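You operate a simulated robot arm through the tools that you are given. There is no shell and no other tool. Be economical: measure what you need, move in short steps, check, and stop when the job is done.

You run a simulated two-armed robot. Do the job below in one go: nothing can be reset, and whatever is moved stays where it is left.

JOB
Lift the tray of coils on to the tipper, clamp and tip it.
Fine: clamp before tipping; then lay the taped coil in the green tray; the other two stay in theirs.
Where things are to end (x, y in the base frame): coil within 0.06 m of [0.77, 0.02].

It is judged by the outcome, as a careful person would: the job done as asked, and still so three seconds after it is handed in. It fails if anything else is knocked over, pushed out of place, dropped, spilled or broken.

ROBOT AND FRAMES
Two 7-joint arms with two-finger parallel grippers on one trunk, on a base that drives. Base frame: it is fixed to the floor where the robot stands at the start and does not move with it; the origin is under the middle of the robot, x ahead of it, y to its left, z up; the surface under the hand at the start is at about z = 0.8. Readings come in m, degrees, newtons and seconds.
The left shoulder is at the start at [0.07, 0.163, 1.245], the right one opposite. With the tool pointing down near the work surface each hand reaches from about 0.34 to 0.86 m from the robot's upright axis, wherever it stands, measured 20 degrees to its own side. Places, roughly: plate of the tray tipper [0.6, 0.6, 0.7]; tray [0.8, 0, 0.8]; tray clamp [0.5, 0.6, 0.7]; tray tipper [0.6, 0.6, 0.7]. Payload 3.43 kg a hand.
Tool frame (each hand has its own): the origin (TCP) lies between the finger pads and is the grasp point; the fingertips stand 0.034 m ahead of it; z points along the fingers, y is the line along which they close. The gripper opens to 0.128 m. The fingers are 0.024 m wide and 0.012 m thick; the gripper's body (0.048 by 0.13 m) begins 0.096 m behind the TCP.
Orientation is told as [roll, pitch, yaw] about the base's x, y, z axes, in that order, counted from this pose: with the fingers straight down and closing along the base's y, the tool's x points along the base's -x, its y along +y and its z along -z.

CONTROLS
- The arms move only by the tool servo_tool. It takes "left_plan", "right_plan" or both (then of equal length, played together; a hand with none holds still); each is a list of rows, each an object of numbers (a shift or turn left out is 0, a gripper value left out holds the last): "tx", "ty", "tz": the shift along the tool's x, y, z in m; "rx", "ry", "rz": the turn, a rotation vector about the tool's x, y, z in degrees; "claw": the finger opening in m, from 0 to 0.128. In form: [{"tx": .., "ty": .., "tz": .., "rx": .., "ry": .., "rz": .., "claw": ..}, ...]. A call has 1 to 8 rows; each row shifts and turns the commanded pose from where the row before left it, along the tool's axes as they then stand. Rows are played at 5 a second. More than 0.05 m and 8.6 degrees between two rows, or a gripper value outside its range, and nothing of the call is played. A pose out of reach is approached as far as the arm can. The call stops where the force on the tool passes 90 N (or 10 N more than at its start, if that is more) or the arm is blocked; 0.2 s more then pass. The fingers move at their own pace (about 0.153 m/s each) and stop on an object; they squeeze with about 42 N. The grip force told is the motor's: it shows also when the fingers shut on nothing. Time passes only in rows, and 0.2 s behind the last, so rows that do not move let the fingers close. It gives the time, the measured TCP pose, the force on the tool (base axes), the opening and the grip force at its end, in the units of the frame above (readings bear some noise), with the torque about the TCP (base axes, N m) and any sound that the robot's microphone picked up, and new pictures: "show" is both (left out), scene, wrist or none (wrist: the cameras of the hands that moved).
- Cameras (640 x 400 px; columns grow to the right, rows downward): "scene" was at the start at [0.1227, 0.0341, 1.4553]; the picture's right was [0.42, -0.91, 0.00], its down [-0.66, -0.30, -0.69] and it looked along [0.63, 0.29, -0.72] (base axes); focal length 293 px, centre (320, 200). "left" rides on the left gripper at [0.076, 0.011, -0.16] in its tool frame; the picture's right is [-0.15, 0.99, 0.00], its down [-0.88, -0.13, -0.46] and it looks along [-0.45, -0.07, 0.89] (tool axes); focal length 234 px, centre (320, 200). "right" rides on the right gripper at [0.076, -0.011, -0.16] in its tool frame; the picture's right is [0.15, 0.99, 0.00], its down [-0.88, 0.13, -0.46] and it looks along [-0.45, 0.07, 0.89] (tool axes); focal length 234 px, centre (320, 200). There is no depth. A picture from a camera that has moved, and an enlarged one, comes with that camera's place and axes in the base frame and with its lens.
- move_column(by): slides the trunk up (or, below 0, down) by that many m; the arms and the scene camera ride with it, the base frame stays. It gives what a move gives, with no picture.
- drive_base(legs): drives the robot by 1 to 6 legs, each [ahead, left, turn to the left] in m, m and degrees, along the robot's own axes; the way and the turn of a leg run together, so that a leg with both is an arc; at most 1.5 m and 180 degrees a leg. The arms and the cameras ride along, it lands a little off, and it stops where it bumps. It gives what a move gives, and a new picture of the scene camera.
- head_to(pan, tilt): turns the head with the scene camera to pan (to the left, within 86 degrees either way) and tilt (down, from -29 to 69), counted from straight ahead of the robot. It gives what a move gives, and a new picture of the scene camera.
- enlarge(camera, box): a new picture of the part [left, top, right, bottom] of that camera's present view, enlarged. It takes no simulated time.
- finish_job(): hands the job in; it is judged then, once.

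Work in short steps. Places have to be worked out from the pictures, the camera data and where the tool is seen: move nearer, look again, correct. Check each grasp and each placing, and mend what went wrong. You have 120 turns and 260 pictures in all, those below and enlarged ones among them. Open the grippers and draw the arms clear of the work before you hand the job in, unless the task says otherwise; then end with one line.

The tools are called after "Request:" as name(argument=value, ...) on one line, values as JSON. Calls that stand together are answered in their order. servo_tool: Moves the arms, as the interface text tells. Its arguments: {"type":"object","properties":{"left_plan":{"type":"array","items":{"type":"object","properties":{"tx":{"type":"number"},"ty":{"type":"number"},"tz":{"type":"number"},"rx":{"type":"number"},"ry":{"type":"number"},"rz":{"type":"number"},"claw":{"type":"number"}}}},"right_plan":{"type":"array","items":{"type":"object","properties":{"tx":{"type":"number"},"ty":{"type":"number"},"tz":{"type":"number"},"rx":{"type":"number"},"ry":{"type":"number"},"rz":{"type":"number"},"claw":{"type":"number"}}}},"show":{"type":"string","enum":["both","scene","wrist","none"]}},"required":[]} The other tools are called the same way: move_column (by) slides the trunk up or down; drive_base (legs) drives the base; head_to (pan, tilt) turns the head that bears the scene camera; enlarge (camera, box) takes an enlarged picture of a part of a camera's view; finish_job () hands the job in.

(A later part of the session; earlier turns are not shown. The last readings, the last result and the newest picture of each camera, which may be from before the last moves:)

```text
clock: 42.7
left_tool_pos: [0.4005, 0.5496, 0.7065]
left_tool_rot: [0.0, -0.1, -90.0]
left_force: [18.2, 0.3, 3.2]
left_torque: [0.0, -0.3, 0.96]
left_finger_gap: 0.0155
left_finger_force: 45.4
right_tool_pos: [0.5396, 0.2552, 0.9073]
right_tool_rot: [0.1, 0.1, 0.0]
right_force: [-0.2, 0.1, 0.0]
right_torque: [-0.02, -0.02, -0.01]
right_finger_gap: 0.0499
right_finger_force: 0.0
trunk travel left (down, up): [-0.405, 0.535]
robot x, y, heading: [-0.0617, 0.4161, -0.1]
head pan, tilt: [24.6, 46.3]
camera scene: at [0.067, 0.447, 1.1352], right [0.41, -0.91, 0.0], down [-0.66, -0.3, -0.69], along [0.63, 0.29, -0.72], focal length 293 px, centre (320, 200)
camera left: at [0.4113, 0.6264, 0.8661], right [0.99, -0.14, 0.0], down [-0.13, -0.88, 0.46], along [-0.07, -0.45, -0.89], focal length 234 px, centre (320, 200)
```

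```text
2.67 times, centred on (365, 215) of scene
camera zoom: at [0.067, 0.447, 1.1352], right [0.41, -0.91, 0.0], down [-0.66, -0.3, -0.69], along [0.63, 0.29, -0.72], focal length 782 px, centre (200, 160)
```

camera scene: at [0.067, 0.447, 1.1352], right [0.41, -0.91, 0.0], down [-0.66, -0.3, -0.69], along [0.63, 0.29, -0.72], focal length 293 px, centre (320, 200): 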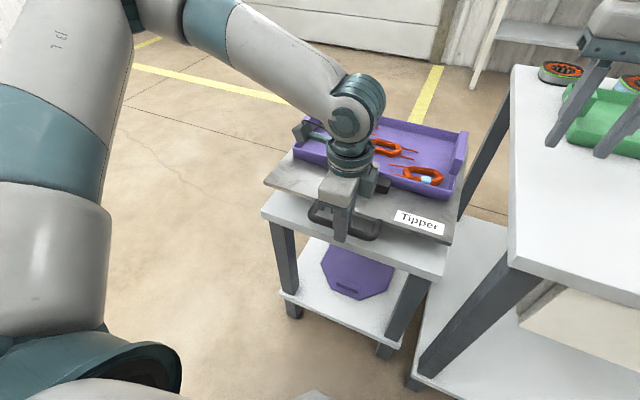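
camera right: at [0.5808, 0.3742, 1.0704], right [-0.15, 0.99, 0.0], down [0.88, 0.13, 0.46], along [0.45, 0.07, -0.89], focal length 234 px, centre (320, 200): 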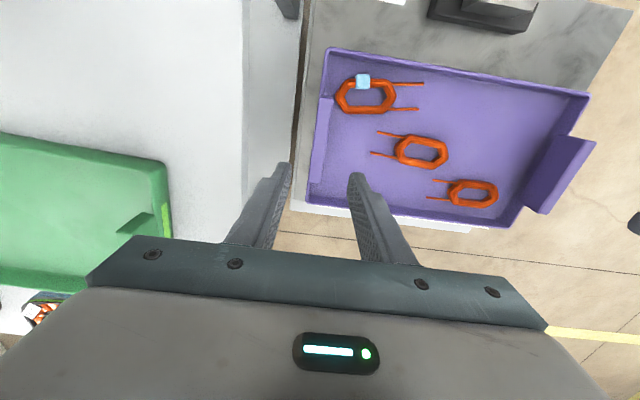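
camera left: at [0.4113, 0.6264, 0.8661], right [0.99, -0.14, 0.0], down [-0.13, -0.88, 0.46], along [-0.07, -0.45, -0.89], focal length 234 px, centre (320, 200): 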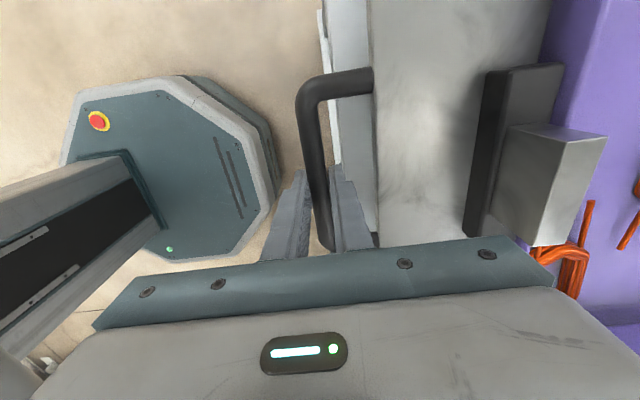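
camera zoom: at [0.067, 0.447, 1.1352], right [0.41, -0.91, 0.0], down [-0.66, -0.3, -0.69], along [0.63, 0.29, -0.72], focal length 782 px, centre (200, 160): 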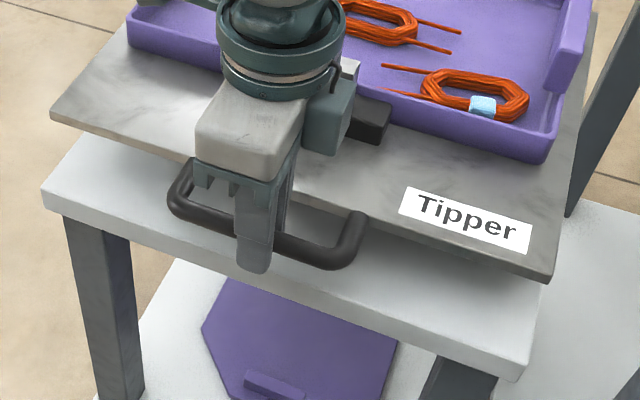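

Handle gripped (gap 15.5 mm). Lift gently along an arc about the far edge with matching rotation — 6° first.

Request:
servo_tool(left_plan=[{"tz": -0.0129, "ty": 0.0008, "rx": 2}, {"tz": -0.0129, "ty": 0.0008, "rx": 2}, {"tz": -0.0129, "ty": 0.0008, "rx": 2}], show="scene")

```text
clock: 43.5
left_tool_pos: [0.3989, 0.5507, 0.7468]
left_tool_rot: [-6.0, -0.1, -90.2]
left_force: [0.1, 0.7, -0.3]
left_torque: [-0.01, -0.03, -0.02]
left_finger_gap: 0.0
left_finger_force: 32.9
right_tool_pos: [0.5362, 0.2545, 0.9105]
right_tool_rot: [0.1, -0.1, 0.0]
right_force: [-0.5, 0.0, -0.1]
right_torque: [-0.01, -0.01, 0.04]
right_finger_gap: 0.0502
right_finger_force: 0.1
trunk travel left (down, up): [-0.405, 0.535]
robot x, y, heading: [-0.0628, 0.4108, 0.0]
head pan, tilt: [24.6, 46.3]
camera scene: at [0.0636, 0.4469, 1.1363], right [0.41, -0.91, 0.0], down [-0.66, -0.3, -0.69], along [0.63, 0.29, -0.72], focal length 293 px, centre (320, 200)
```

scene: 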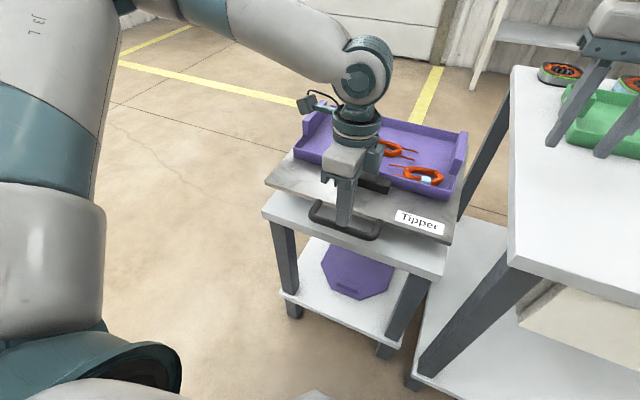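

The grip slipped upward off the bar (gap 0). A better hold: fingers pointing nearly horizontal with one finger under the bar. Open, raise, back the base up, and rotate the hand.

Request:
servo_tool(left_plan=[{"claw": 0.05, "tz": -0.04}, {"tz": -0.04}, {"tz": -0.03}], show="none")

Request:
drive_base(legs=[[-0.2, 0, 0]])

Request:
servo_tool(left_plan=[{"rx": -8.5}, {"rx": -8.5}, {"rx": -8.5}, {"rx": -8.5}, {"rx": -8.5}, {"rx": -8.5}], show="scene")

```text
clock: 44.3
left_tool_pos: [0.4112, 0.5508, 0.8541]
left_tool_rot: [-6.0, 0.0, -90.0]
left_force: [-0.4, 0.7, 0.2]
left_torque: [-0.02, -0.02, 0.01]
left_finger_gap: 0.0501
left_finger_force: 0.0
right_tool_pos: [0.537, 0.2541, 0.9091]
right_tool_rot: [0.1, 0.1, -0.1]
right_force: [0.4, -0.5, -0.2]
right_torque: [-0.04, -0.03, -0.05]
right_finger_gap: 0.05
right_finger_force: 0.0
trunk travel left (down, up): [-0.405, 0.535]
robot x, y, heading: [-0.0551, 0.4124, -0.2]
head pan, tilt: [24.6, 46.3]
```

```text
clock: 45.9
left_tool_pos: [0.2115, 0.5525, 0.8544]
left_tool_rot: [-6.0, 0.0, -89.9]
left_force: [0.1, -0.8, 0.6]
left_torque: [0.0, -0.07, 0.01]
left_finger_gap: 0.05
left_finger_force: 0.0
right_tool_pos: [0.3365, 0.2556, 0.9097]
right_tool_rot: [0.1, -0.1, 0.1]
right_force: [-0.5, -0.4, 0.3]
right_torque: [-0.03, -0.04, 0.0]
right_finger_gap: 0.0501
right_finger_force: 0.0
trunk travel left (down, up): [-0.405, 0.535]
robot x, y, heading: [-0.2557, 0.4137, 0.2]
head pan, tilt: [24.6, 46.3]
camera scene: at [-0.1356, 0.4473, 1.1354], right [0.42, -0.91, 0.0], down [-0.66, -0.3, -0.69], along [0.63, 0.29, -0.72], focal length 293 px, centre (320, 200)
```

scene: 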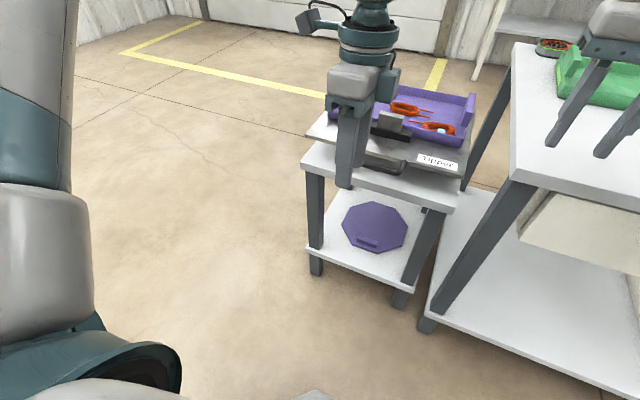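

```text
clock: 47.3
left_tool_pos: [0.2485, 0.5409, 0.8705]
left_tool_rot: [45.0, 0.0, -89.9]
left_force: [-0.7, 0.6, 0.3]
left_torque: [0.01, 0.0, 0.0]
left_finger_gap: 0.0501
left_finger_force: 0.1
left hand out of reach, approached as far as the arm can: row 5, 6
right_tool_pos: [0.3381, 0.2562, 0.9079]
right_tool_rot: [0.1, 0.1, 0.1]
right_force: [1.0, 0.7, -0.9]
right_torque: [-0.05, 0.01, -0.03]
right_finger_gap: 0.05
right_finger_force: 0.1
trunk travel left (down, up): [-0.405, 0.535]
robot x, y, heading: [-0.2579, 0.4114, 0.0]
head pan, tilt: [24.6, 46.3]
camera scene: at [-0.1333, 0.4477, 1.1351], right [0.42, -0.91, 0.0], down [-0.66, -0.3, -0.69], along [0.63, 0.29, -0.72], focal length 293 px, centre (320, 200)
```

scene: 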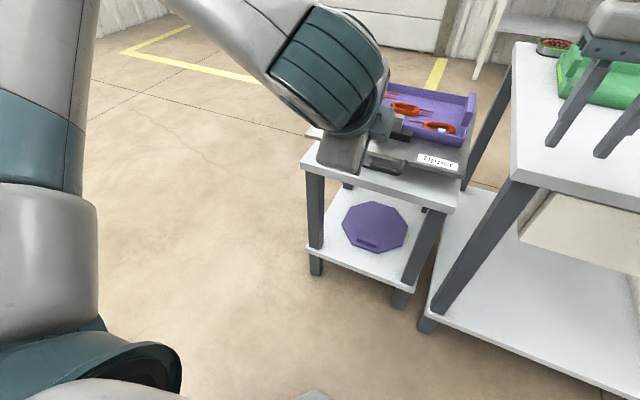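

Works to 45°. Continue to ~75° (fingers nearly horizontal) while moving forward.

Request:
servo_tool(left_plan=[{"ty": 0.028, "tz": 0.028, "rx": -7.5}, {"ty": 0.024, "tz": 0.032, "rx": -7.5}, {"ty": 0.02, "tz": 0.035, "rx": -7.5}, {"ty": 0.015, "tz": 0.037, "rx": -7.5}], show="both")

```text
clock: 48.3
left_tool_pos: [0.4088, 0.5497, 0.8726]
left_tool_rot: [75.0, -0.1, -90.0]
left_force: [-0.1, -0.9, -0.4]
left_torque: [-0.04, -0.02, -0.05]
left_finger_gap: 0.0498
left_finger_force: 0.1
left hand out of reach, approached as far as the arm can: row 4
right_tool_pos: [0.3365, 0.2557, 0.9076]
right_tool_rot: [0.1, 0.0, 0.1]
right_force: [0.3, 0.5, -0.4]
right_torque: [0.05, -0.01, 0.01]
right_finger_gap: 0.0503
right_finger_force: 0.0
trunk travel left (down, up): [-0.405, 0.535]
robot x, y, heading: [-0.2584, 0.4117, 0.1]
head pan, tilt: [24.6, 46.3]
camera scene: at [-0.1343, 0.4476, 1.1352], right [0.42, -0.91, 0.0], down [-0.66, -0.3, -0.69], along [0.63, 0.29, -0.72], focal length 293 px, centre (320, 200)
camera left: at [0.2566, 0.6264, 0.9261], right [0.26, -0.15, 0.96], down [-0.47, -0.88, -0.01], along [0.84, -0.45, -0.29], focal length 234 px, centre (320, 200)
```

scene: 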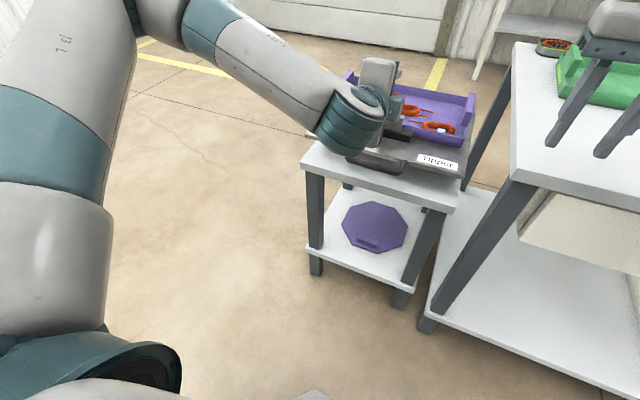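
left: 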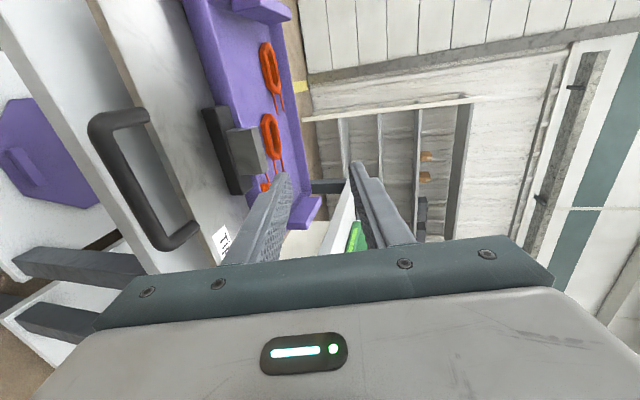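

Fingers are nearly horizontal. Back off a bit and lower to the handle's height in front of it.

Request:
servo_tool(left_plan=[{"ty": -0.012, "tz": -0.045}, {"ty": -0.012, "tz": -0.045}, {"ty": -0.039, "tz": 0.0104}, {"ty": -0.039, "tz": 0.0104}, {"ty": -0.039, "tz": 0.0104}, {"ty": -0.039, "tz": 0.0104}], show="both")

Request:
enlarge(camera="left", box=[60, 40, 440, 270])

```text
clock: 49.7
left_tool_pos: [0.3466, 0.6222, 0.7636]
left_tool_rot: [74.8, -0.1, -90.0]
left_force: [0.2, -0.7, 0.5]
left_torque: [-0.02, -0.04, 0.0]
left_finger_gap: 0.0499
left_finger_force: 0.1
left hand out of reach, approached as far as the arm can: row 2, 3, 4, 5, 6
right_tool_pos: [0.3376, 0.256, 0.9089]
right_tool_rot: [0.1, -0.1, 0.1]
right_force: [-0.8, 0.0, 0.1]
right_torque: [0.03, 0.0, -0.02]
right_finger_gap: 0.0501
right_finger_force: 0.1
trunk travel left (down, up): [-0.405, 0.535]
robot x, y, heading: [-0.2556, 0.411, 0.1]
head pan, tilt: [24.6, 46.3]
camera scene: at [-0.1345, 0.4476, 1.1353], right [0.42, -0.91, 0.0], down [-0.66, -0.3, -0.69], along [0.63, 0.29, -0.72], focal length 293 px, centre (320, 200)
camera left: at [0.1935, 0.6978, 0.8154], right [0.26, -0.14, 0.95], down [-0.47, -0.88, -0.01], along [0.84, -0.45, -0.3], focal length 234 px, centre (320, 200)
```

scene: 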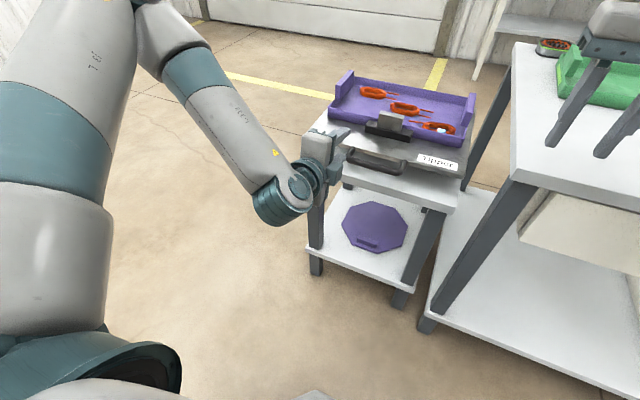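
left: 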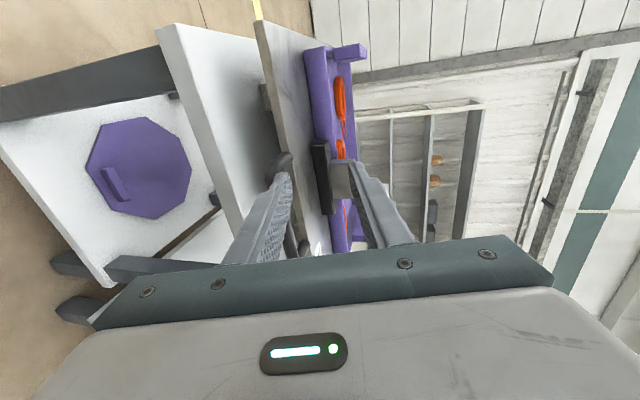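

```text
1.68 times, centred on (250, 155) of left
camera zoom: at [0.1935, 0.6978, 0.8154], right [0.26, -0.14, 0.95], down [-0.47, -0.88, -0.01], along [0.84, -0.45, -0.3], focal length 394 px, centre (438, 276)
```

zoom: 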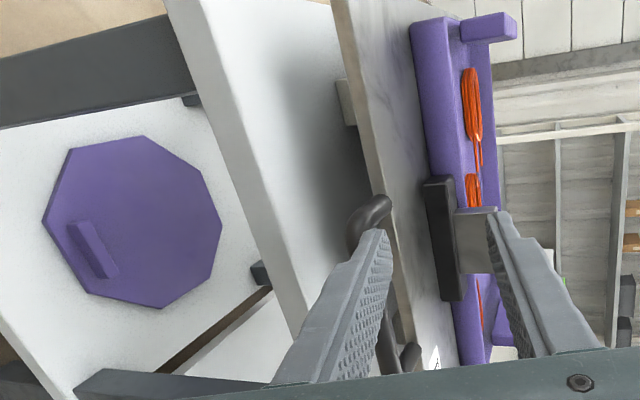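

The left arm needs the work more on its own side; drive right 0.1 m (hand moves clear of the handle at this height), then re-aim.

Request:
servo_tool(left_plan=[{"tz": -0.02}, {"ty": 0.03}], show="none")

Request:
drive_base(legs=[[0, -0.12, 0]])

```text
clock: 50.3
left_tool_pos: [0.3442, 0.6218, 0.7974]
left_tool_rot: [75.0, 0.0, -89.8]
left_force: [-1.2, -0.5, -0.5]
left_torque: [-0.04, 0.01, 0.0]
left_finger_gap: 0.0503
left_finger_force: 0.1
left hand out of reach, approached as far as the arm can: row 1
right_tool_pos: [0.3373, 0.2563, 0.9093]
right_tool_rot: [0.1, 0.0, 0.2]
right_force: [0.4, -0.2, 0.6]
right_torque: [-0.04, -0.02, 0.0]
right_finger_gap: 0.05
right_finger_force: 0.0
trunk travel left (down, up): [-0.405, 0.535]
robot x, y, heading: [-0.254, 0.4108, -0.2]
head pan, tilt: [24.6, 46.3]
```

```text
clock: 51.6
left_tool_pos: [0.3444, 0.4997, 0.7982]
left_tool_rot: [75.0, 0.0, -90.2]
left_force: [0.0, -0.4, 0.1]
left_torque: [0.01, 0.0, 0.05]
left_finger_gap: 0.0502
left_finger_force: 0.0
right_tool_pos: [0.3362, 0.1335, 0.9083]
right_tool_rot: [0.1, 0.0, 0.0]
right_force: [0.0, 0.1, -0.6]
right_torque: [0.02, -0.02, -0.02]
right_finger_gap: 0.0499
right_finger_force: 0.1
trunk travel left (down, up): [-0.405, 0.535]
robot x, y, heading: [-0.2567, 0.2951, -0.2]
head pan, tilt: [24.6, 46.3]
camera scene: at [-0.1348, 0.326, 1.1353], right [0.41, -0.91, 0.0], down [-0.66, -0.3, -0.69], along [0.63, 0.29, -0.72], focal length 293 px, centre (320, 200)
```

scene: 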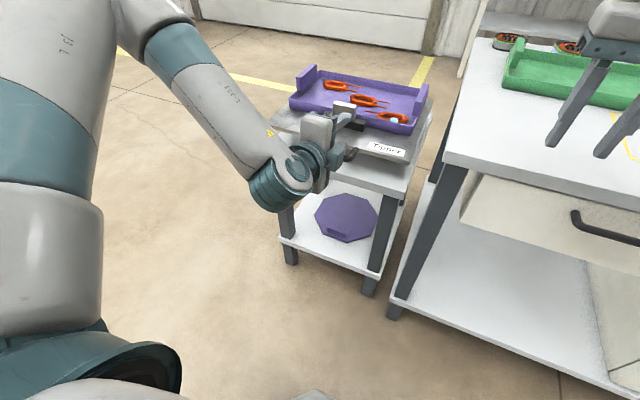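

Request:
servo_tool(left_plan=[{"tx": 0.027}, {"tx": 0.026}, {"ty": -0.04, "tz": 0.01}, {"ty": -0.04, "tz": 0.01}, {}], show="both")

Request:
enlarge(camera="left", box=[160, 60, 440, 270])

Request:
enlarge(camera="scene", box=[260, 80, 440, 220])

```text
clock: 52.8
left_tool_pos: [0.3416, 0.5551, 0.7136]
left_tool_rot: [74.8, -0.1, -90.1]
left_force: [0.3, -0.5, 0.0]
left_torque: [0.0, -0.01, 0.02]
left_finger_gap: 0.0501
left_finger_force: 0.0
right_tool_pos: [0.336, 0.1357, 0.9102]
right_tool_rot: [0.1, 0.0, -0.1]
right_force: [-0.2, 0.2, 0.7]
right_torque: [0.01, 0.0, 0.0]
right_finger_gap: 0.0499
right_finger_force: 0.0
trunk travel left (down, up): [-0.405, 0.535]
robot x, y, heading: [-0.2593, 0.2914, -0.1]
head pan, tilt: [24.6, 46.3]
camera scene: at [-0.1351, 0.3282, 1.1353], right [0.41, -0.91, 0.0], down [-0.66, -0.3, -0.69], along [0.63, 0.29, -0.72], focal length 293 px, centre (320, 200)
camera left: at [0.1904, 0.631, 0.7663], right [0.26, -0.14, 0.96], down [-0.47, -0.88, 0.0], along [0.84, -0.45, -0.3], focal length 234 px, centre (320, 200)
```

scene: 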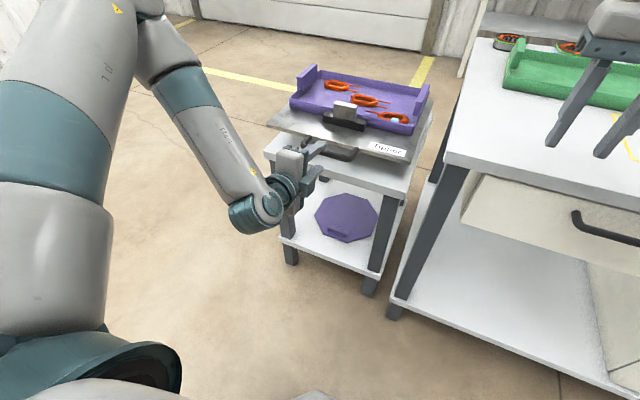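
left: 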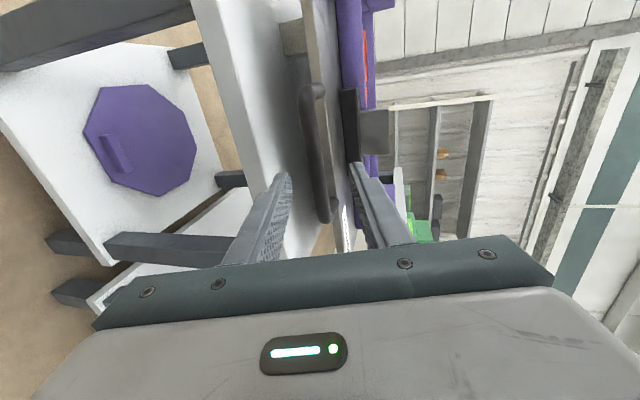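

```text
1.90 times, centred on (300, 165) of left
camera zoom: at [0.1904, 0.631, 0.7663], right [0.26, -0.14, 0.96], down [-0.47, -0.88, 0.0], along [0.84, -0.45, -0.3], focal length 446 px, centre (358, 267)
```

zoom: 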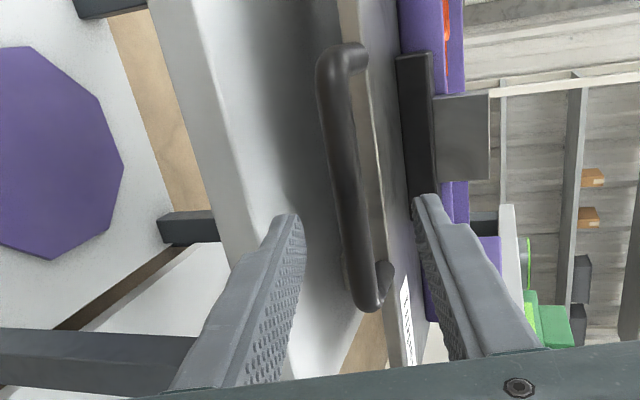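

```text
2.86 times, centred on (350, 150) of scene
camera zoom: at [-0.1351, 0.3282, 1.1353], right [0.41, -0.91, 0.0], down [-0.66, -0.3, -0.69], along [0.63, 0.29, -0.72], focal length 838 px, centre (234, 343)
```

zoom: 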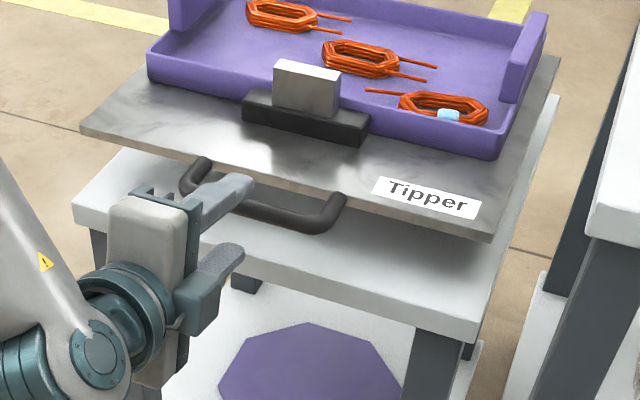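

The bar lies between the fingers in the view. Narrow to 0.036 and slide in along the fingers 0.05 m, then close.

Request:
servo_tool(left_plan=[{"claw": 0.036}, {"tz": 0.02}, {"tz": 0.02}, {"tz": 0.012}, {}], show="none")

Request:
enlarge(camera="left", box=[160, 60, 440, 270])

Request:
enlarge(camera="scene", box=[260, 80, 440, 220])

```text
clock: 54.0
left_tool_pos: [0.3924, 0.5583, 0.7069]
left_tool_rot: [74.7, -0.1, -90.1]
left_force: [-0.6, -1.0, -1.2]
left_torque: [-0.02, 0.03, -0.01]
left_finger_gap: 0.0366
left_finger_force: 0.6
left hand out of reach, approached as far as the arm can: row 2, 4
right_tool_pos: [0.3375, 0.1351, 0.9089]
right_tool_rot: [0.1, 0.0, -0.1]
right_force: [-0.6, 0.1, -0.2]
right_torque: [0.01, 0.0, -0.02]
right_finger_gap: 0.0501
right_finger_force: 0.0
trunk travel left (down, up): [-0.405, 0.535]
robot x, y, heading: [-0.2583, 0.2921, 0.1]
head pan, tilt: [24.6, 46.3]
```

```text
1.90 times, centred on (300, 165) of left
camera zoom: at [0.2412, 0.6341, 0.7597], right [0.26, -0.15, 0.95], down [-0.48, -0.88, -0.01], along [0.84, -0.45, -0.3], focal length 446 px, centre (358, 267)
```

zoom: 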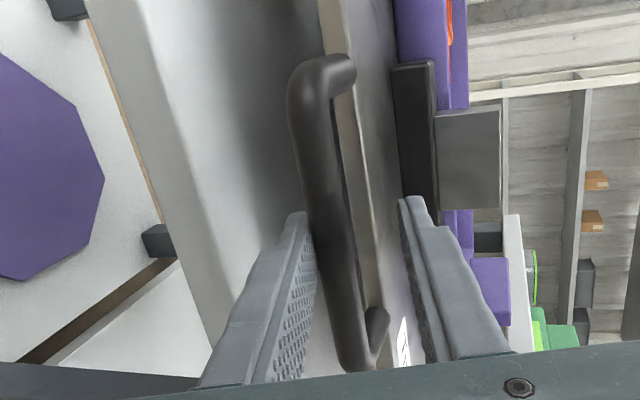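

```text
2.86 times, centred on (350, 150) of scene
camera zoom: at [-0.1347, 0.3271, 1.1353], right [0.41, -0.91, 0.0], down [-0.66, -0.3, -0.69], along [0.63, 0.29, -0.72], focal length 838 px, centre (234, 343)
```

zoom: 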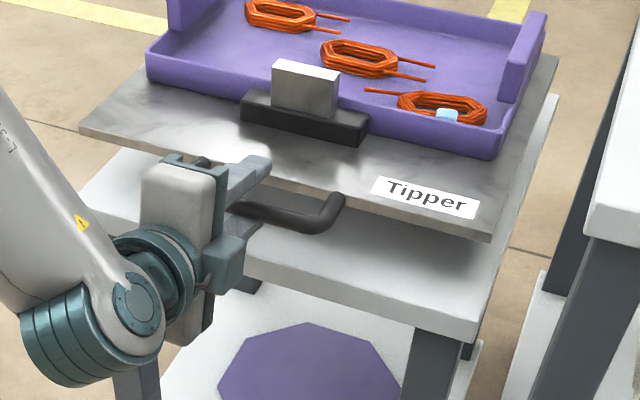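

Bar sits slightly toward the lower finger; shift down 6 mm and close.

Request:
servo_tool(left_plan=[{"ty": -0.006, "tz": 0.003}, {"claw": 0.0}, {}, {}], show="none")

Request:
enlarge(camera="left", box=[160, 60, 440, 270])

```text
clock: 55.0
left_tool_pos: [0.3915, 0.5607, 0.6969]
left_tool_rot: [73.7, -0.2, -90.3]
left_force: [-25.7, -10.6, -46.0]
left_torque: [0.17, 0.53, 1.19]
left_finger_gap: 0.0157
left_finger_force: 44.9
left hand out of reach, approached as far as the arm can: row 1
right_tool_pos: [0.3367, 0.1343, 0.9084]
right_tool_rot: [0.1, 0.1, 0.0]
right_force: [0.3, -0.1, 0.2]
right_torque: [-0.03, 0.0, -0.01]
right_finger_gap: 0.0501
right_finger_force: 0.0
trunk travel left (down, up): [-0.405, 0.535]
robot x, y, heading: [-0.2577, 0.2952, -0.1]
head pan, tilt: [24.6, 46.3]
```

```text
1.90 times, centred on (300, 165) of left
camera zoom: at [0.2415, 0.6372, 0.7525], right [0.28, -0.15, 0.95], down [-0.48, -0.88, 0.01], along [0.83, -0.46, -0.31], focal length 446 px, centre (358, 267)
```

zoom: 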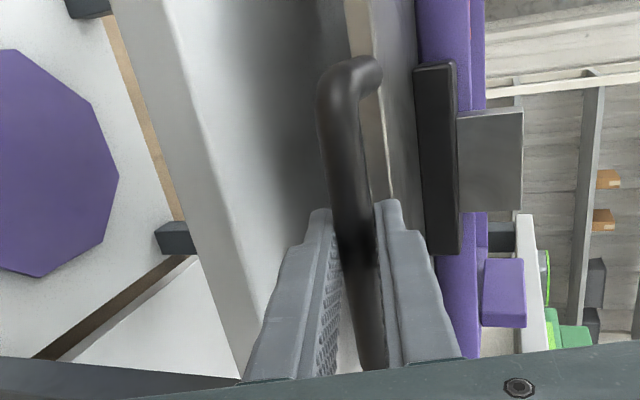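

Gripped with a finger under the bar. Lift along the arc, 6° with matching rotation.

Request:
servo_tool(left_plan=[{"ty": 0.0125, "tz": -0.0033, "rx": 2}, {"ty": 0.0125, "tz": -0.0033, "rx": 2}, {"ty": 0.0125, "tz": -0.0033, "rx": 2}], show="scene")

Request:
enlarge(camera="left", box=[160, 60, 440, 270])

```text
clock: 55.4
left_tool_pos: [0.3912, 0.5594, 0.697]
left_tool_rot: [69.7, 0.0, -90.3]
left_force: [24.1, -1.4, -32.5]
left_torque: [-0.48, 0.13, 0.87]
left_finger_gap: 0.0159
left_finger_force: 45.8
right_tool_pos: [0.3411, 0.1334, 0.9066]
right_tool_rot: [0.0, 0.2, -0.3]
right_force: [-0.8, 0.3, 0.5]
right_torque: [-0.02, -0.02, 0.03]
right_finger_gap: 0.05
right_finger_force: 0.1
trunk travel left (down, up): [-0.405, 0.535]
robot x, y, heading: [-0.2534, 0.2932, -0.2]
head pan, tilt: [24.6, 46.3]
stopped in row 2 (left hand): the force on the tool passed its limit at 97 N (the readings are from after the stop); the commanded pose is now the measured one
camera scene: at [-0.1293, 0.3276, 1.1353], right [0.41, -0.91, 0.0], down [-0.66, -0.3, -0.69], along [0.63, 0.28, -0.73], focal length 293 px, centre (320, 200)
```

scene: 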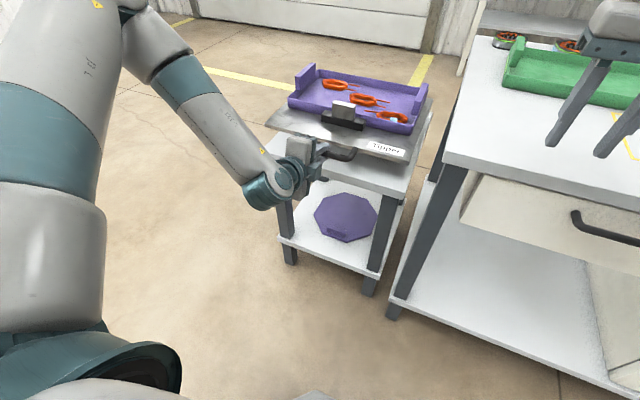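

```text
1.90 times, centred on (300, 165) of left
camera zoom: at [0.245, 0.6369, 0.7639], right [0.34, -0.15, 0.93], down [-0.48, -0.88, 0.03], along [0.81, -0.45, -0.37], focal length 446 px, centre (358, 267)
```

zoom: 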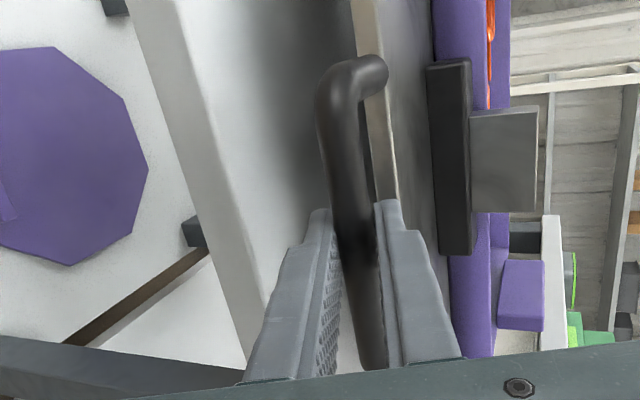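

The handle resisted (97 N) — perhaps damped or I moved too fast. Try a slow, small vertical pull with pauses to see whether it creeps.

Request:
servo_tool(left_plan=[{"ty": 0.002, "tz": -0.0007}, {"ty": 0.001, "tz": -0.0003}, {}, {}, {}, {}, {}], show="none")

Request:
enlarge(camera="scene", box=[250, 50, 450, 220])

```text
clock: 57.0
left_tool_pos: [0.3906, 0.5604, 0.6981]
left_tool_rot: [69.3, -0.2, -90.4]
left_force: [16.7, -4.3, -57.1]
left_torque: [-0.47, 0.39, 0.14]
left_finger_gap: 0.0155
left_finger_force: 45.2
right_tool_pos: [0.3421, 0.1347, 0.9042]
right_tool_rot: [0.1, 0.4, 0.0]
right_force: [0.1, -0.7, 0.0]
right_torque: [-0.02, -0.03, 0.04]
right_finger_gap: 0.0499
right_finger_force: 0.0
trunk travel left (down, up): [-0.405, 0.535]
robot x, y, heading: [-0.257, 0.2991, -0.1]
head pan, tilt: [24.6, 46.3]
```

```text
2.35 times, centred on (350, 135) of scene
camera zoom: at [-0.1278, 0.3288, 1.1342], right [0.41, -0.91, 0.0], down [-0.66, -0.3, -0.69], along [0.62, 0.28, -0.73], focal length 690 px, centre (249, 353)
```

zoom: 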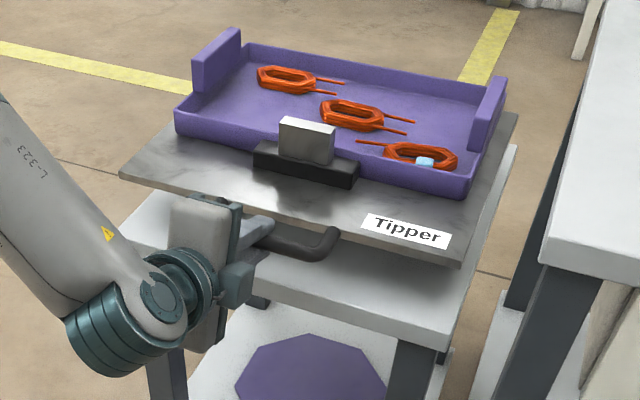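

It doesn't creep under 57 N upward. Test the other way: gently push the handle down and see whether it gives.

Request:
servo_tool(left_plan=[{"ty": -0.004, "tz": 0.0014}, {"ty": -0.003, "tz": 0.001}, {"ty": -0.002, "tz": 0.0007}, {}], show="none")

Request:
enlarge(camera="scene", box=[250, 50, 450, 220])

```text
clock: 58.0
left_tool_pos: [0.3901, 0.5608, 0.6986]
left_tool_rot: [70.6, -0.1, -90.4]
left_force: [4.6, 9.3, -15.7]
left_torque: [-0.68, 0.13, -0.52]
left_finger_gap: 0.0156
left_finger_force: 44.8
right_tool_pos: [0.3389, 0.1332, 0.9086]
right_tool_rot: [0.0, 0.0, -0.2]
right_force: [-0.5, -0.9, 0.9]
right_torque: [0.0, -0.02, -0.02]
right_finger_gap: 0.05
right_finger_force: 0.1
trunk travel left (down, up): [-0.405, 0.535]
robot x, y, heading: [-0.2579, 0.295, -0.1]
head pan, tilt: [24.6, 46.3]
```

```text
2.35 times, centred on (350, 135) of scene
camera zoom: at [-0.1329, 0.3285, 1.1352], right [0.41, -0.91, 0.0], down [-0.66, -0.3, -0.69], along [0.63, 0.28, -0.73], focal length 690 px, centre (249, 353)
```

zoom: 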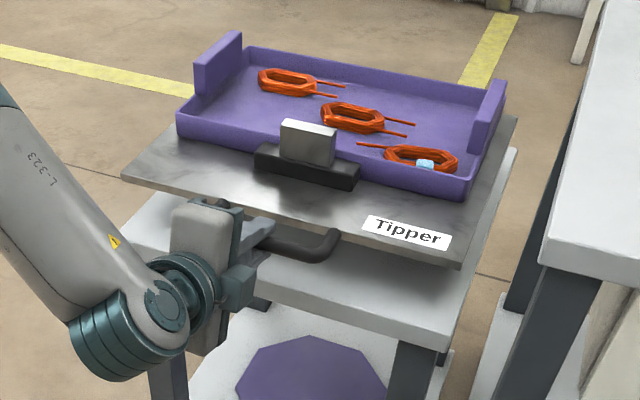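

Request:
servo_tool(left_plan=[{"ty": -0.003, "tz": 0.001}, {"ty": -0.003, "tz": 0.001}, {"ty": -0.003, "tz": 0.001}, {"ty": -0.002, "tz": 0.0007}, {}], show="none")

Request:
enlarge(camera="scene", box=[250, 50, 450, 220])

```text
clock: 59.2
left_tool_pos: [0.3891, 0.5618, 0.6869]
left_tool_rot: [70.5, 0.0, -90.5]
left_force: [15.8, 14.7, 9.9]
left_torque: [-0.36, -0.32, 0.75]
left_finger_gap: 0.0157
left_finger_force: 45.0
right_tool_pos: [0.3378, 0.1342, 0.9076]
right_tool_rot: [-0.1, 0.0, -0.1]
right_force: [0.2, -0.2, 0.3]
right_torque: [-0.03, -0.02, 0.01]
right_finger_gap: 0.05
right_finger_force: 0.0
trunk travel left (down, up): [-0.405, 0.535]
robot x, y, heading: [-0.2584, 0.2928, -0.5]
head pan, tilt: [24.6, 46.3]
```

```text
2.35 times, centred on (350, 135) of scene
camera zoom: at [-0.1342, 0.3278, 1.1352], right [0.41, -0.91, 0.0], down [-0.66, -0.3, -0.69], along [0.63, 0.28, -0.72], focal length 690 px, centre (249, 353)
```

zoom: 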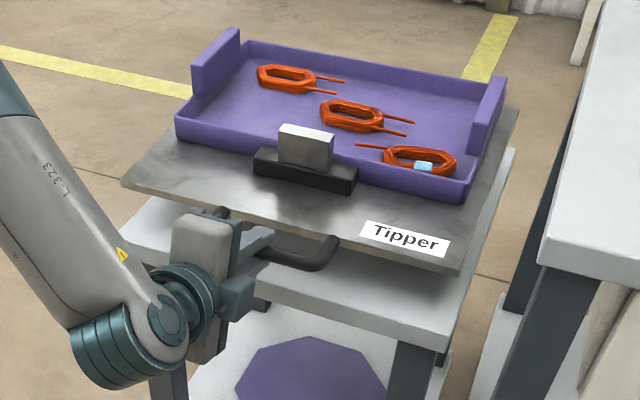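

It moved down ~12 mm with little force, and the near edge dropped while the far rim rose: the tipper tips toward the operator. Continue pushing down.

Request:
servo_tool(left_plan=[{"ty": -0.005, "tz": 0.0018, "rx": -1}, {"ty": -0.005, "tz": 0.0018, "rx": -1}, {"ty": -0.005, "tz": 0.0018, "rx": -1}, {}], show="none")

Request:
enlarge(camera="scene", box=[250, 50, 450, 220])

```text
clock: 60.2
left_tool_pos: [0.3873, 0.5657, 0.6919]
left_tool_rot: [73.3, 0.0, -91.0]
left_force: [-2.4, -29.2, -9.4]
left_torque: [0.06, 2.39, 1.66]
left_finger_gap: 0.0157
left_finger_force: 44.6
left hand out of reach, approached as far as the arm can: row 1, 2, 3
right_tool_pos: [0.3366, 0.1299, 0.9077]
right_tool_rot: [0.3, 0.0, -0.2]
right_force: [0.2, 0.1, 0.5]
right_torque: [-0.02, -0.06, -0.02]
right_finger_gap: 0.05
right_finger_force: 0.1
trunk travel left (down, up): [-0.405, 0.535]
robot x, y, heading: [-0.2595, 0.2944, -0.2]
head pan, tilt: [24.6, 46.3]
```

```text
2.35 times, centred on (350, 135) of scene
camera zoom: at [-0.1345, 0.323, 1.1353], right [0.41, -0.91, 0.0], down [-0.66, -0.3, -0.69], along [0.63, 0.29, -0.72], focal length 690 px, centre (249, 353)
```

zoom: 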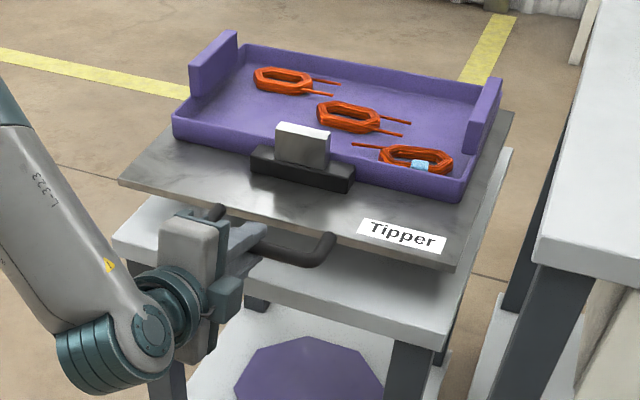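

The bar only moves downward from rest (blocked upward), so the plate tips toward the operator. The current posture is at its reach limit, so release, retreat, and return to a fingers-down pose to push the handle down from above.

Request:
servo_tool(left_plan=[{"claw": 0.036}, {}, {"tz": -0.03}, {"tz": -0.03}, {"ty": 0.04}, {"ty": 0.04}, {"ty": 0.04}, {"ty": 0.03, "claw": 0.0}], show="none")

Request:
enlarge(camera="scene", box=[250, 50, 450, 220])

Request:
servo_tool(left_plan=[{"rx": 8.5, "ty": 0.01}, {"rx": 8.5, "ty": 0.01}, {"rx": 8.5, "ty": 0.01}, {"rx": 8.5}, {"rx": 8.5}, {"rx": 8.5}, {"rx": 8.5}, {"rx": 8.5}], show="scene")

```text
clock: 62.0
left_tool_pos: [0.3733, 0.573, 0.8518]
left_tool_rot: [73.4, 0.0, -90.4]
left_force: [-0.3, -0.1, 0.1]
left_torque: [0.01, -0.02, -0.03]
left_finger_gap: 0.0
left_finger_force: 32.6
right_tool_pos: [0.3366, 0.1336, 0.9092]
right_tool_rot: [0.2, 0.0, -0.1]
right_force: [-0.7, -0.2, 0.8]
right_torque: [-0.02, -0.04, -0.02]
right_finger_gap: 0.05
right_finger_force: 0.1
trunk travel left (down, up): [-0.405, 0.535]
robot x, y, heading: [-0.2588, 0.292, -0.0]
head pan, tilt: [24.6, 46.3]
```

```text
2.35 times, centred on (350, 135) of scene
camera zoom: at [-0.1349, 0.3266, 1.1353], right [0.41, -0.91, 0.0], down [-0.66, -0.3, -0.69], along [0.63, 0.29, -0.72], focal length 690 px, centre (249, 353)
```

zoom: 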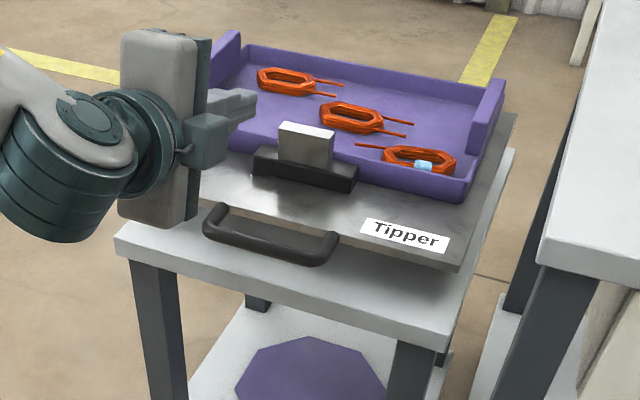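

```text
clock: 63.8
left_tool_pos: [0.3876, 0.5731, 0.8772]
left_tool_rot: [5.3, -0.1, -90.5]
left_force: [0.2, -0.8, -0.1]
left_torque: [0.02, 0.01, 0.02]
left_finger_gap: 0.0
left_finger_force: 33.4
right_tool_pos: [0.3387, 0.1337, 0.9073]
right_tool_rot: [0.1, 0.1, -0.1]
right_force: [0.0, 0.2, 0.8]
right_torque: [-0.02, 0.05, -0.03]
right_finger_gap: 0.0498
right_finger_force: 0.0
trunk travel left (down, up): [-0.405, 0.535]
robot x, y, heading: [-0.2574, 0.2943, -0.3]
head pan, tilt: [24.6, 46.3]
camera scene: at [-0.1336, 0.3271, 1.1351], right [0.41, -0.91, 0.0], down [-0.66, -0.3, -0.69], along [0.63, 0.29, -0.72], focal length 293 px, centre (320, 200)
```

scene: 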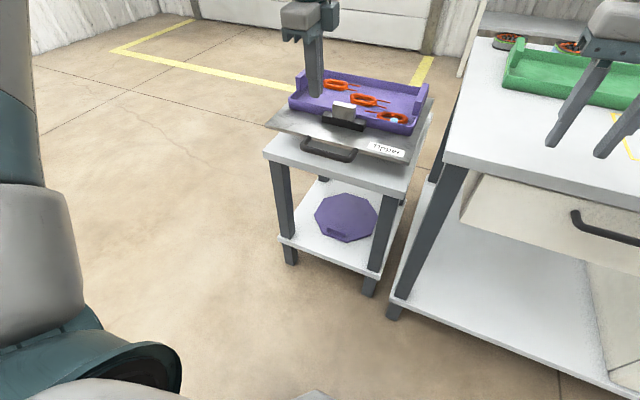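

Good: fingers down at this base position is within reach. Place the closed fingertips just above the bar.

Request:
servo_tool(left_plan=[{"rx": 5.3, "tx": -0.018, "ty": 0.01}, {"tz": 0.045}, {"tz": 0.045}, {"tz": 0.03}], show="none")

Request:
enlarge(camera="scene", box=[250, 50, 450, 220])

Request:
enlarge(camera="left", box=[220, 60, 440, 270])

```text
clock: 64.8
left_tool_pos: [0.3972, 0.5557, 0.7582]
left_tool_rot: [0.1, 0.0, -90.5]
left_force: [0.0, -0.6, 0.1]
left_torque: [-0.01, 0.02, -0.02]
left_finger_gap: 0.0001
left_finger_force: 32.7
right_tool_pos: [0.3367, 0.1339, 0.9084]
right_tool_rot: [0.2, -0.1, -0.2]
right_force: [-0.3, 0.2, 0.4]
right_torque: [0.01, 0.0, 0.0]
right_finger_gap: 0.0501
right_finger_force: 0.2
trunk travel left (down, up): [-0.405, 0.535]
robot x, y, heading: [-0.2566, 0.2958, -0.2]
head pan, tilt: [24.6, 46.3]
```

```text
2.35 times, centred on (350, 135) of scene
camera zoom: at [-0.1346, 0.3272, 1.1353], right [0.41, -0.91, 0.0], down [-0.66, -0.3, -0.69], along [0.63, 0.29, -0.72], focal length 690 px, centre (249, 353)
```

zoom: 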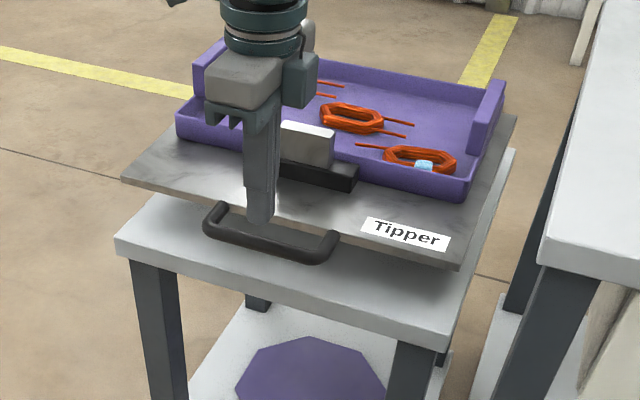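

```text
1.90 times, centred on (330, 165) of left
camera zoom: at [0.4083, 0.6312, 0.9177], right [0.99, -0.15, 0.0], down [-0.14, -0.88, 0.46], along [-0.07, -0.45, -0.89], focal length 446 px, centre (301, 267)
```

zoom: 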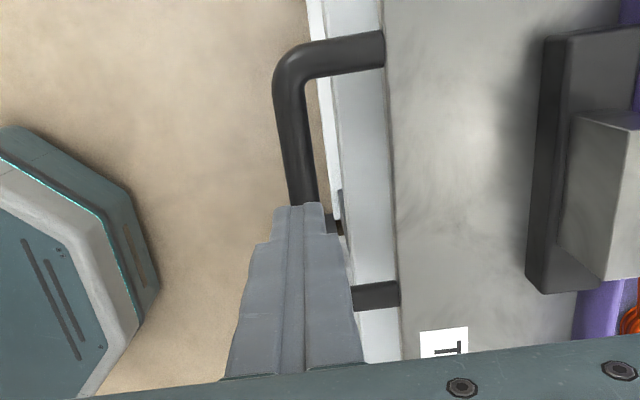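

Fingertips are right above the bar. Push down slowly.

Request:
servo_tool(left_plan=[{"tz": 0.012}, {"tz": 0.008}, {"tz": 0.006}, {"tz": 0.006}, {"tz": 0.006}, {}], show="none")

Request:
enlarge(camera="scene", box=[250, 50, 450, 220])

```text
clock: 66.2
left_tool_pos: [0.3946, 0.5535, 0.7211]
left_tool_rot: [0.4, 0.0, -90.4]
left_force: [-3.3, 2.3, 9.3]
left_torque: [0.03, 0.02, 0.02]
left_finger_gap: 0.0001
left_finger_force: 32.8
right_tool_pos: [0.3351, 0.134, 0.9096]
right_tool_rot: [0.0, -0.1, 0.0]
right_force: [-0.1, -0.7, 0.7]
right_torque: [0.02, 0.04, -0.02]
right_finger_gap: 0.0497
right_finger_force: 0.0
trunk travel left (down, up): [-0.405, 0.535]
robot x, y, heading: [-0.259, 0.2895, -0.2]
head pan, tilt: [24.6, 46.3]
```

```text
2.35 times, centred on (350, 135) of scene
camera zoom: at [-0.1359, 0.3267, 1.1355], right [0.41, -0.91, 0.0], down [-0.66, -0.3, -0.69], along [0.63, 0.29, -0.72], focal length 690 px, centre (249, 353)
```

zoom: 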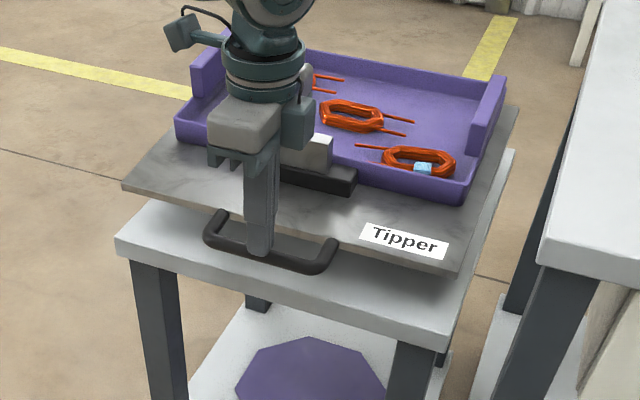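

Confirmed: near edge dropping, far edge rising, only ~9 N. Continue down.

Request:
servo_tool(left_plan=[{"tz": 0.007}, {"tz": 0.007}, {"tz": 0.007}, {"tz": 0.007}, {}], show="none")

Request:
enlarge(camera="scene", box=[250, 50, 450, 220])

```text
clock: 67.4
left_tool_pos: [0.3955, 0.5536, 0.6931]
left_tool_rot: [0.2, 0.0, -90.4]
left_force: [-6.1, -0.3, 5.9]
left_torque: [-0.09, 0.13, -0.05]
left_finger_gap: 0.0
left_finger_force: 32.8
right_tool_pos: [0.3365, 0.1344, 0.9089]
right_tool_rot: [0.1, 0.0, 0.0]
right_force: [0.0, 0.1, 0.5]
right_torque: [0.02, 0.04, -0.02]
right_finger_gap: 0.05
right_finger_force: 0.0
trunk travel left (down, up): [-0.405, 0.535]
robot x, y, heading: [-0.2568, 0.2911, -0.3]
head pan, tilt: [24.6, 46.3]
```

```text
2.35 times, centred on (350, 135) of scene
camera zoom: at [-0.1356, 0.3266, 1.1354], right [0.41, -0.91, 0.0], down [-0.66, -0.3, -0.69], along [0.63, 0.29, -0.72], focal length 690 px, centre (249, 353)
```

zoom: 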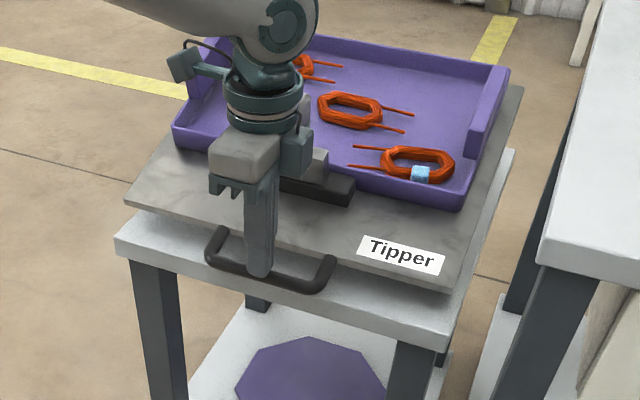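

Tipping nicely. Continue until it meets its end stop.

Request:
servo_tool(left_plan=[{"tz": 0.007}, {"tz": 0.007}, {"tz": 0.007}, {"tz": 0.007}, {}], show="none")

Request:
enlarge(camera="scene", box=[250, 50, 450, 220])

```text
clock: 68.6
left_tool_pos: [0.3975, 0.5542, 0.6719]
left_tool_rot: [1.0, 0.0, -90.3]
left_force: [15.7, 9.0, 49.3]
left_torque: [0.19, -0.89, 0.09]
left_finger_gap: 0.0001
left_finger_force: 33.3
right_tool_pos: [0.3331, 0.1319, 0.9112]
right_tool_rot: [0.2, -0.3, -0.2]
right_force: [0.1, 0.3, -0.2]
right_torque: [-0.03, 0.02, 0.02]
right_finger_gap: 0.05
right_finger_force: 0.1
trunk travel left (down, up): [-0.405, 0.535]
robot x, y, heading: [-0.2554, 0.2984, -0.5]
head pan, tilt: [24.6, 46.3]
```

```text
2.35 times, centred on (350, 135) of scene
camera zoom: at [-0.1381, 0.3258, 1.1363], right [0.41, -0.91, 0.0], down [-0.66, -0.3, -0.69], along [0.63, 0.29, -0.72], focal length 690 px, centre (249, 353)
```

zoom: 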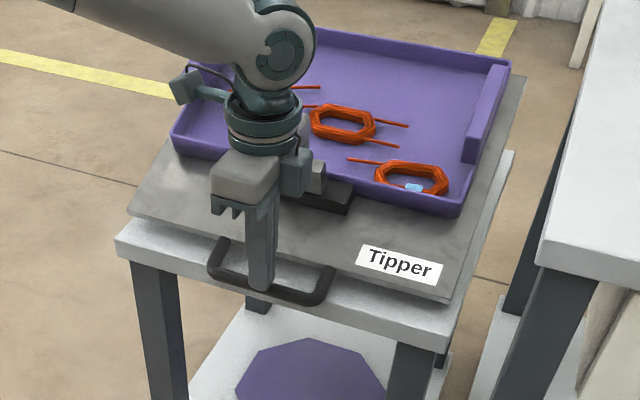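

It has hit its end stop (49 N). Raise the hand slowly a little and see whether it stays tipped.

Request:
servo_tool(left_plan=[{"tz": -0.006}, {"tz": -0.005}, {"tz": -0.005}, {}, {}], show="none")

Request:
enlarge(camera="scene", box=[250, 50, 450, 220])

```text
clock: 69.8
left_tool_pos: [0.3968, 0.5545, 0.6805]
left_tool_rot: [0.0, -0.1, -90.4]
left_force: [-0.8, -0.1, 0.4]
left_torque: [0.0, 0.01, -0.01]
left_finger_gap: 0.0001
left_finger_force: 32.4
right_tool_pos: [0.3362, 0.1343, 0.9095]
right_tool_rot: [0.1, 0.1, -0.1]
right_force: [0.5, 0.0, 0.2]
right_torque: [0.0, -0.03, 0.01]
right_finger_gap: 0.0498
right_finger_force: 0.0
trunk travel left (down, up): [-0.405, 0.535]
robot x, y, heading: [-0.2585, 0.2938, -0.5]
head pan, tilt: [24.6, 46.3]
```

```text
2.35 times, centred on (350, 135) of scene
camera zoom: at [-0.1348, 0.3269, 1.1352], right [0.41, -0.91, 0.0], down [-0.66, -0.3, -0.69], along [0.63, 0.29, -0.72], focal length 690 px, centre (249, 353)
```

zoom: 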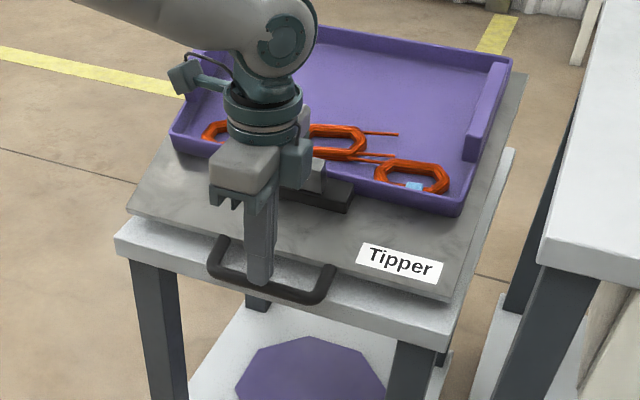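

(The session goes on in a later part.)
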